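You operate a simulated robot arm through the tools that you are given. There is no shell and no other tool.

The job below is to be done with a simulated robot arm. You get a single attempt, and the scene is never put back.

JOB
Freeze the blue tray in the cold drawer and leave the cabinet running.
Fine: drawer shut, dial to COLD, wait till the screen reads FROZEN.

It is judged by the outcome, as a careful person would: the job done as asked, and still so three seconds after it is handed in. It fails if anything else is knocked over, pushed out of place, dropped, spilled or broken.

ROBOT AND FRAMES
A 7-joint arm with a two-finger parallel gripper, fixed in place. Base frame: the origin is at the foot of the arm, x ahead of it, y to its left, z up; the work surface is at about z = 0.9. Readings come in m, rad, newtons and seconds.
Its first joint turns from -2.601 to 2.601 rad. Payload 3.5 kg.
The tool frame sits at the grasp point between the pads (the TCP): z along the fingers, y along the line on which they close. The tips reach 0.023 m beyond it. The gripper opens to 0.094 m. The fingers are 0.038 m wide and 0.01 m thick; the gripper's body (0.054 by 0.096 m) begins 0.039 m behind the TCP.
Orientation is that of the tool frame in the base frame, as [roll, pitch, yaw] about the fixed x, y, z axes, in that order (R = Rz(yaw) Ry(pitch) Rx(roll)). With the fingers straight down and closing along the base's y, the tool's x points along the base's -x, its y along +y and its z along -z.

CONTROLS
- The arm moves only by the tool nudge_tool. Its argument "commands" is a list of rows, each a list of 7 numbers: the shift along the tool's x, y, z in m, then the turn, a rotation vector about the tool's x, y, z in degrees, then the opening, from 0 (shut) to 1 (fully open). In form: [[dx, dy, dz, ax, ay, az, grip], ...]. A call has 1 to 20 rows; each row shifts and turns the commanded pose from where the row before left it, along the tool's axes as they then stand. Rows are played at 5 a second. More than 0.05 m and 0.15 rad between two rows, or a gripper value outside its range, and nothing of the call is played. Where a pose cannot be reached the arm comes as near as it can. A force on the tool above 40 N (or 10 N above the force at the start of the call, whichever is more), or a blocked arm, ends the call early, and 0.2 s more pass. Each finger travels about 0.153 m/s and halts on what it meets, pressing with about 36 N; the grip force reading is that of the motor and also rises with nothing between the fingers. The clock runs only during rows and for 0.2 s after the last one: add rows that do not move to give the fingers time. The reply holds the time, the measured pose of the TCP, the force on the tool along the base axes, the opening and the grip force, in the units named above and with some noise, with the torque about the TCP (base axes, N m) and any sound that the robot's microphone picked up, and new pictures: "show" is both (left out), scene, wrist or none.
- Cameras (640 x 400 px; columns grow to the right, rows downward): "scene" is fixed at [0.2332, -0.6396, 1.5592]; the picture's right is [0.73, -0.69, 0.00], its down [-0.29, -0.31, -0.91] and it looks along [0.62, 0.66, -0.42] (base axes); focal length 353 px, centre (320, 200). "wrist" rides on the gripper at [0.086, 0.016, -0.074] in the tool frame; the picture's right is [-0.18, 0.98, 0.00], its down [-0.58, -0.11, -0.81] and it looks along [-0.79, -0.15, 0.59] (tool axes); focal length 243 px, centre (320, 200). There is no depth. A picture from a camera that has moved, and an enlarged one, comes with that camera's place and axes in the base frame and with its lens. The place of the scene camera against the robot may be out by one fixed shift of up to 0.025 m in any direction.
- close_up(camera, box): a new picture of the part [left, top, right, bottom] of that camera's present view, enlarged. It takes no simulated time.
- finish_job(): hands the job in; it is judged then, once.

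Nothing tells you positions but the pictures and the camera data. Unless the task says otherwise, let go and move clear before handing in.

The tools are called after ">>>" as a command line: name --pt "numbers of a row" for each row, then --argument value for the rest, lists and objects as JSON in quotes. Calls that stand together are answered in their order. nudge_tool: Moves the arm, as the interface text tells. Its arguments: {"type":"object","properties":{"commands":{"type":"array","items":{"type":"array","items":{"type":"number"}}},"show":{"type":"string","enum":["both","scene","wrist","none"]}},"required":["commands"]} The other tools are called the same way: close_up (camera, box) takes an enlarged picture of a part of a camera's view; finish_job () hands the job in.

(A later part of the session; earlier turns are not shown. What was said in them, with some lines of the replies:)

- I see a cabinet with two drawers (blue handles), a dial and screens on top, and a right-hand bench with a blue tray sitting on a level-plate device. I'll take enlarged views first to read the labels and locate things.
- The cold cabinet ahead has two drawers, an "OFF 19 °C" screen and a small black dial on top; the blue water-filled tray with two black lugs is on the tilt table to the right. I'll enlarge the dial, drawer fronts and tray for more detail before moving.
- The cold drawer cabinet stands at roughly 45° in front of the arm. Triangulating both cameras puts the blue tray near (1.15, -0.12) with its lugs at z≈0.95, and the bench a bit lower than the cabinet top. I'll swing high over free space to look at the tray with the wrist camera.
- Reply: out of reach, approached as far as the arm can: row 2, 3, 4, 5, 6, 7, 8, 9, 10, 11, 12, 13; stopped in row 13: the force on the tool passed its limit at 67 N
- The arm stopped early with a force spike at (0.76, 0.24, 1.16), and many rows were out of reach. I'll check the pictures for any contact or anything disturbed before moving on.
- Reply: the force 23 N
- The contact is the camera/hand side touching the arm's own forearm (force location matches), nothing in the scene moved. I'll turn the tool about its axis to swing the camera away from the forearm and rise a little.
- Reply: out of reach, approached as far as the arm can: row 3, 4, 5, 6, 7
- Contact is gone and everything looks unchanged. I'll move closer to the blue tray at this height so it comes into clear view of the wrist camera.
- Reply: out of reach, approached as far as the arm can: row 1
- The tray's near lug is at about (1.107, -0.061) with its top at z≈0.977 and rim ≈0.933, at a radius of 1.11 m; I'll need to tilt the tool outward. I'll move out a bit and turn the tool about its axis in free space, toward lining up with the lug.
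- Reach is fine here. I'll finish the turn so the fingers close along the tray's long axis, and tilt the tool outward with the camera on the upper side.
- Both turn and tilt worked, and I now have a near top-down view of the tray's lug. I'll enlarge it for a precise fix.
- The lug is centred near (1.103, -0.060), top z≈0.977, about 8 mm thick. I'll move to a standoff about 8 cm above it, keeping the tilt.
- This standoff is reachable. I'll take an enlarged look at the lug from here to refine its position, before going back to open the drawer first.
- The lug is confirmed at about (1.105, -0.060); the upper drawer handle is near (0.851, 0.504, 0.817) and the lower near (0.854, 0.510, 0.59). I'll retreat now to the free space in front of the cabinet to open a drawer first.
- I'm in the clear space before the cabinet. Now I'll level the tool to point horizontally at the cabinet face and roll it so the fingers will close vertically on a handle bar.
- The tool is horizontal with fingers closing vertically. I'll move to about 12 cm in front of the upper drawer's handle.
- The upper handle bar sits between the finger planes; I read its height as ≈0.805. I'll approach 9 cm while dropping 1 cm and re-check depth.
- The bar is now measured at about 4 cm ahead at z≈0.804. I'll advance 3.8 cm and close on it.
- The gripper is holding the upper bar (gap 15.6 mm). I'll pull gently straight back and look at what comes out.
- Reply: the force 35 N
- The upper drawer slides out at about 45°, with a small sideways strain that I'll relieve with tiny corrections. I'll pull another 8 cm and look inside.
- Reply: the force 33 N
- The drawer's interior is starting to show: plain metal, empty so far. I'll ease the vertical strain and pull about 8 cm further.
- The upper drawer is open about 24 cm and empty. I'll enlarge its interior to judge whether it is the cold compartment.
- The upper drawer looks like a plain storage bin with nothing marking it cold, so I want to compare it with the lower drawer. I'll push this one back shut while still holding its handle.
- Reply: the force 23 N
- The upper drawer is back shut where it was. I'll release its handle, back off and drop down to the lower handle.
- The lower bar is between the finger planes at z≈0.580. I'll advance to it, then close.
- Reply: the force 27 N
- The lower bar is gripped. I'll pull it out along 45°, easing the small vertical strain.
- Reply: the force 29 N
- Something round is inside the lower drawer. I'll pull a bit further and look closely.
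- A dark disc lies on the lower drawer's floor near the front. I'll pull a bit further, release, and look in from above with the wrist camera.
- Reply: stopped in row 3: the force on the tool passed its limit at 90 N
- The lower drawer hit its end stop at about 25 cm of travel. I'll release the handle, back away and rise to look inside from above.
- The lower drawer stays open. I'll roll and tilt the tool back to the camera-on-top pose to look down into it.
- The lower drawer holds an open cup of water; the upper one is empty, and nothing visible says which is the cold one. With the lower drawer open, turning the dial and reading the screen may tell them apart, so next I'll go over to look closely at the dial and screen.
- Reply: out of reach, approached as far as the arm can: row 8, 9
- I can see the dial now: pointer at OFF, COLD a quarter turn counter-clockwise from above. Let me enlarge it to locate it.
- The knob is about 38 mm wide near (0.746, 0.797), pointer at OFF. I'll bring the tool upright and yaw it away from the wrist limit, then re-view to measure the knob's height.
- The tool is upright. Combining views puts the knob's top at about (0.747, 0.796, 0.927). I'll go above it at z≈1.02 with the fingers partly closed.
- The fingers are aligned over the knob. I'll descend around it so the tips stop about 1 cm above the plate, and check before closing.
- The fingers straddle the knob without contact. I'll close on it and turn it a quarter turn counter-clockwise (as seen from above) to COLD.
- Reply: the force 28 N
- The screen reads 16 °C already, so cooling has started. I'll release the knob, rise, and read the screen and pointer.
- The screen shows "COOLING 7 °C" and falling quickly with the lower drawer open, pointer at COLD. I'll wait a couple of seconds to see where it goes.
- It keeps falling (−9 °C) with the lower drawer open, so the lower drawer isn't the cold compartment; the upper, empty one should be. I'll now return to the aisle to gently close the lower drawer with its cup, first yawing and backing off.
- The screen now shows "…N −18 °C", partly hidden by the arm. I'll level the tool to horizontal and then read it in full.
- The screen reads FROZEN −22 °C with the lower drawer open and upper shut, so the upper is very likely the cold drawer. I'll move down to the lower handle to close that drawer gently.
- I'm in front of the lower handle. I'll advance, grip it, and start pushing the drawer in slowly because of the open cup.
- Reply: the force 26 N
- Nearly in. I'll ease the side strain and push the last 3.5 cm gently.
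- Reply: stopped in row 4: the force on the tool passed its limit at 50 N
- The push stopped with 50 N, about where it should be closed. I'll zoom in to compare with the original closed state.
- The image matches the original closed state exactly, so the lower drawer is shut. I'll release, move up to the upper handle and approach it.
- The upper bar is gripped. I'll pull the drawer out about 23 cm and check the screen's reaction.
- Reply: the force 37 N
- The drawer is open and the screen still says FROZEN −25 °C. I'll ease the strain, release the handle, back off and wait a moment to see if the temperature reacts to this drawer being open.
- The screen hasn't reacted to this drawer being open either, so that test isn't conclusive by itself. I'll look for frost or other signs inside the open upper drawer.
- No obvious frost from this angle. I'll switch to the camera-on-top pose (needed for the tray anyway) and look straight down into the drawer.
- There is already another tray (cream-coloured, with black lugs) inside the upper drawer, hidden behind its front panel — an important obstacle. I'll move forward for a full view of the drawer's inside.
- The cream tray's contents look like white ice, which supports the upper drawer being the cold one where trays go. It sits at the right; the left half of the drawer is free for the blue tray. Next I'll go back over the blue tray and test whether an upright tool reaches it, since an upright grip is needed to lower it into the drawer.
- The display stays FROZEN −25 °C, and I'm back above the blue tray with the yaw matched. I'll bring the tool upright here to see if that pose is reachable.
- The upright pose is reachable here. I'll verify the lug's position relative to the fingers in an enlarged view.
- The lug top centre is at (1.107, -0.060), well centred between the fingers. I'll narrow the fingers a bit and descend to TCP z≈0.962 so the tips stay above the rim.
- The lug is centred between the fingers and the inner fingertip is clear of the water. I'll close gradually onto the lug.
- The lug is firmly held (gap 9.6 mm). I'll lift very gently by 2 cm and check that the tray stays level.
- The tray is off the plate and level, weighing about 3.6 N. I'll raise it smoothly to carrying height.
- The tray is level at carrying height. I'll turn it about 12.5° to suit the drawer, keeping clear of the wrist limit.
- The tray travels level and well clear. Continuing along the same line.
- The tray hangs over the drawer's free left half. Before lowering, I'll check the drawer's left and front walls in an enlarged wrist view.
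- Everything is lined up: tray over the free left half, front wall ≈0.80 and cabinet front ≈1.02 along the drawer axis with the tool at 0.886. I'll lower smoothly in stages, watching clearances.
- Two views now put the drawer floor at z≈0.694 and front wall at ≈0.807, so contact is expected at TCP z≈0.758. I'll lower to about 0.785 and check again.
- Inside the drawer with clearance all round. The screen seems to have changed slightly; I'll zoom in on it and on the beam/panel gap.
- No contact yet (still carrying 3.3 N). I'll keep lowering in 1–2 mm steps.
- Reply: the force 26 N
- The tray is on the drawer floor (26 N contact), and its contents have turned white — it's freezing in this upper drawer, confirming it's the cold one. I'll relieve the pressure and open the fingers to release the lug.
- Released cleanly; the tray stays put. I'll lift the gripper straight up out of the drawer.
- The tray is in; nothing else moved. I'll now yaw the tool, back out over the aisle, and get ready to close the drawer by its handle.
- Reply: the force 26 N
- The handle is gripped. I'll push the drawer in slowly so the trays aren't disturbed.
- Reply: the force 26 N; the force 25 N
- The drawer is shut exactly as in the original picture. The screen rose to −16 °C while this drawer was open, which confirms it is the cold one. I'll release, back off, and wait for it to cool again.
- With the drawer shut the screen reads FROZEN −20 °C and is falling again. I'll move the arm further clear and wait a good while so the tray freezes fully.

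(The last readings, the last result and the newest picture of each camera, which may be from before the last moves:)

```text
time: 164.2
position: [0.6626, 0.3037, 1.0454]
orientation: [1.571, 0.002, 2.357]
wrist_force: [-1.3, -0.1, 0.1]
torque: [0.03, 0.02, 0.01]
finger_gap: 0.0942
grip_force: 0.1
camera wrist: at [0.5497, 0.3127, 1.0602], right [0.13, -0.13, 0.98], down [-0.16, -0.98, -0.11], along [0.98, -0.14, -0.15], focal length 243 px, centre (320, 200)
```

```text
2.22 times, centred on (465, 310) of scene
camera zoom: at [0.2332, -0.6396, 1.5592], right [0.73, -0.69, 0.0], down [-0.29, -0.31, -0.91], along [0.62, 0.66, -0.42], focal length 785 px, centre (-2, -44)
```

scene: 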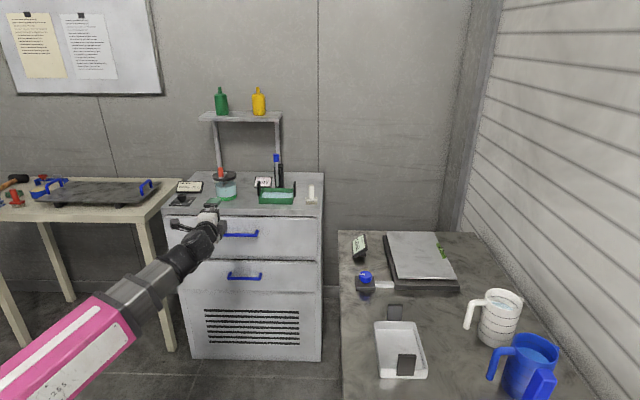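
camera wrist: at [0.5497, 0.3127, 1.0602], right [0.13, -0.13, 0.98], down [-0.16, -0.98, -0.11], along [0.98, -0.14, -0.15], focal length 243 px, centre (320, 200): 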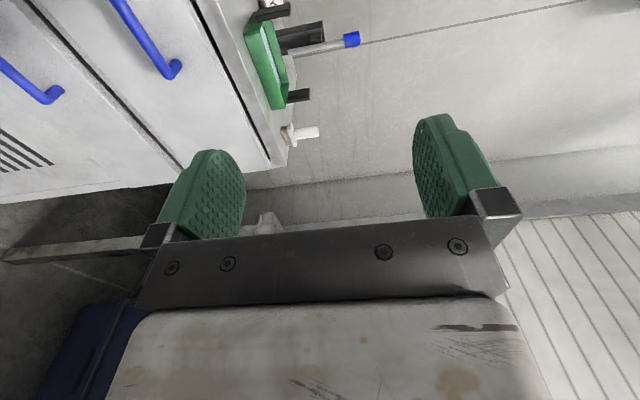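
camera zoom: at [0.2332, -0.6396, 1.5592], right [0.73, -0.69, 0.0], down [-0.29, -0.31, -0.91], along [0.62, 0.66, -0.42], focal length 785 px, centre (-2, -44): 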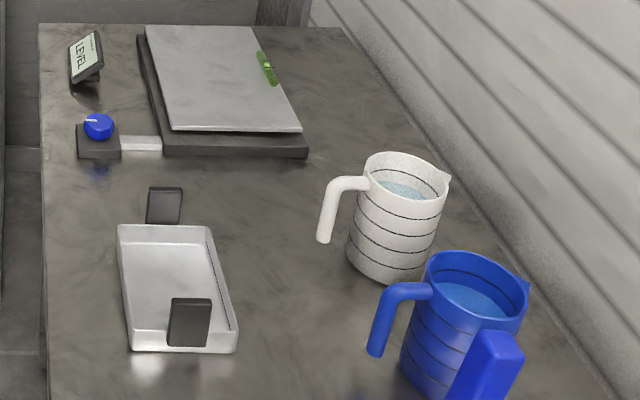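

The screen reads FROZEN −25 °C with both drawers shut and the dial at COLD. The tilt table still says LEVEL, everything on the benches is where it was, and the arm is clear, so I'm handing the job in.

>>> finish_job

```text
The job is handed in.
```

The blue tray is in the cold drawer and frozen. That drawer is shut, the dial is on COLD, and the screen reads FROZEN −25 °C. I let go and moved the arm clear before handing in.

- **Which drawer:** Nothing marks the cold drawer, so I opened both to find out. It is the upper one. The blue tray's water turned white inside it, and the temperature rose from −25 to −16 °C while it stood open. It fell back once the drawer was shut.
- **Order of steps:** I turned the dial to COLD before loading the tray, to help work out which drawer was cold. After loading, I shut the drawer and waited about 16 seconds. The screen read FROZEN throughout.
- **Already in the upper drawer:** It holds a cream tray with black lugs. I set the blue tray on the free left side without touching it.
- **Lower drawer:** It holds an open cup of water. The drawer hit its end stop hard when I opened it; I looked in afterwards and the cup was standing with its water in it. I pushed the drawer in slowly, but the last bit stopped with a 50 N push and I did not look inside again.
- **Arm contact:** Early on, the gripper touched the arm itself, and nothing in the scene moved.
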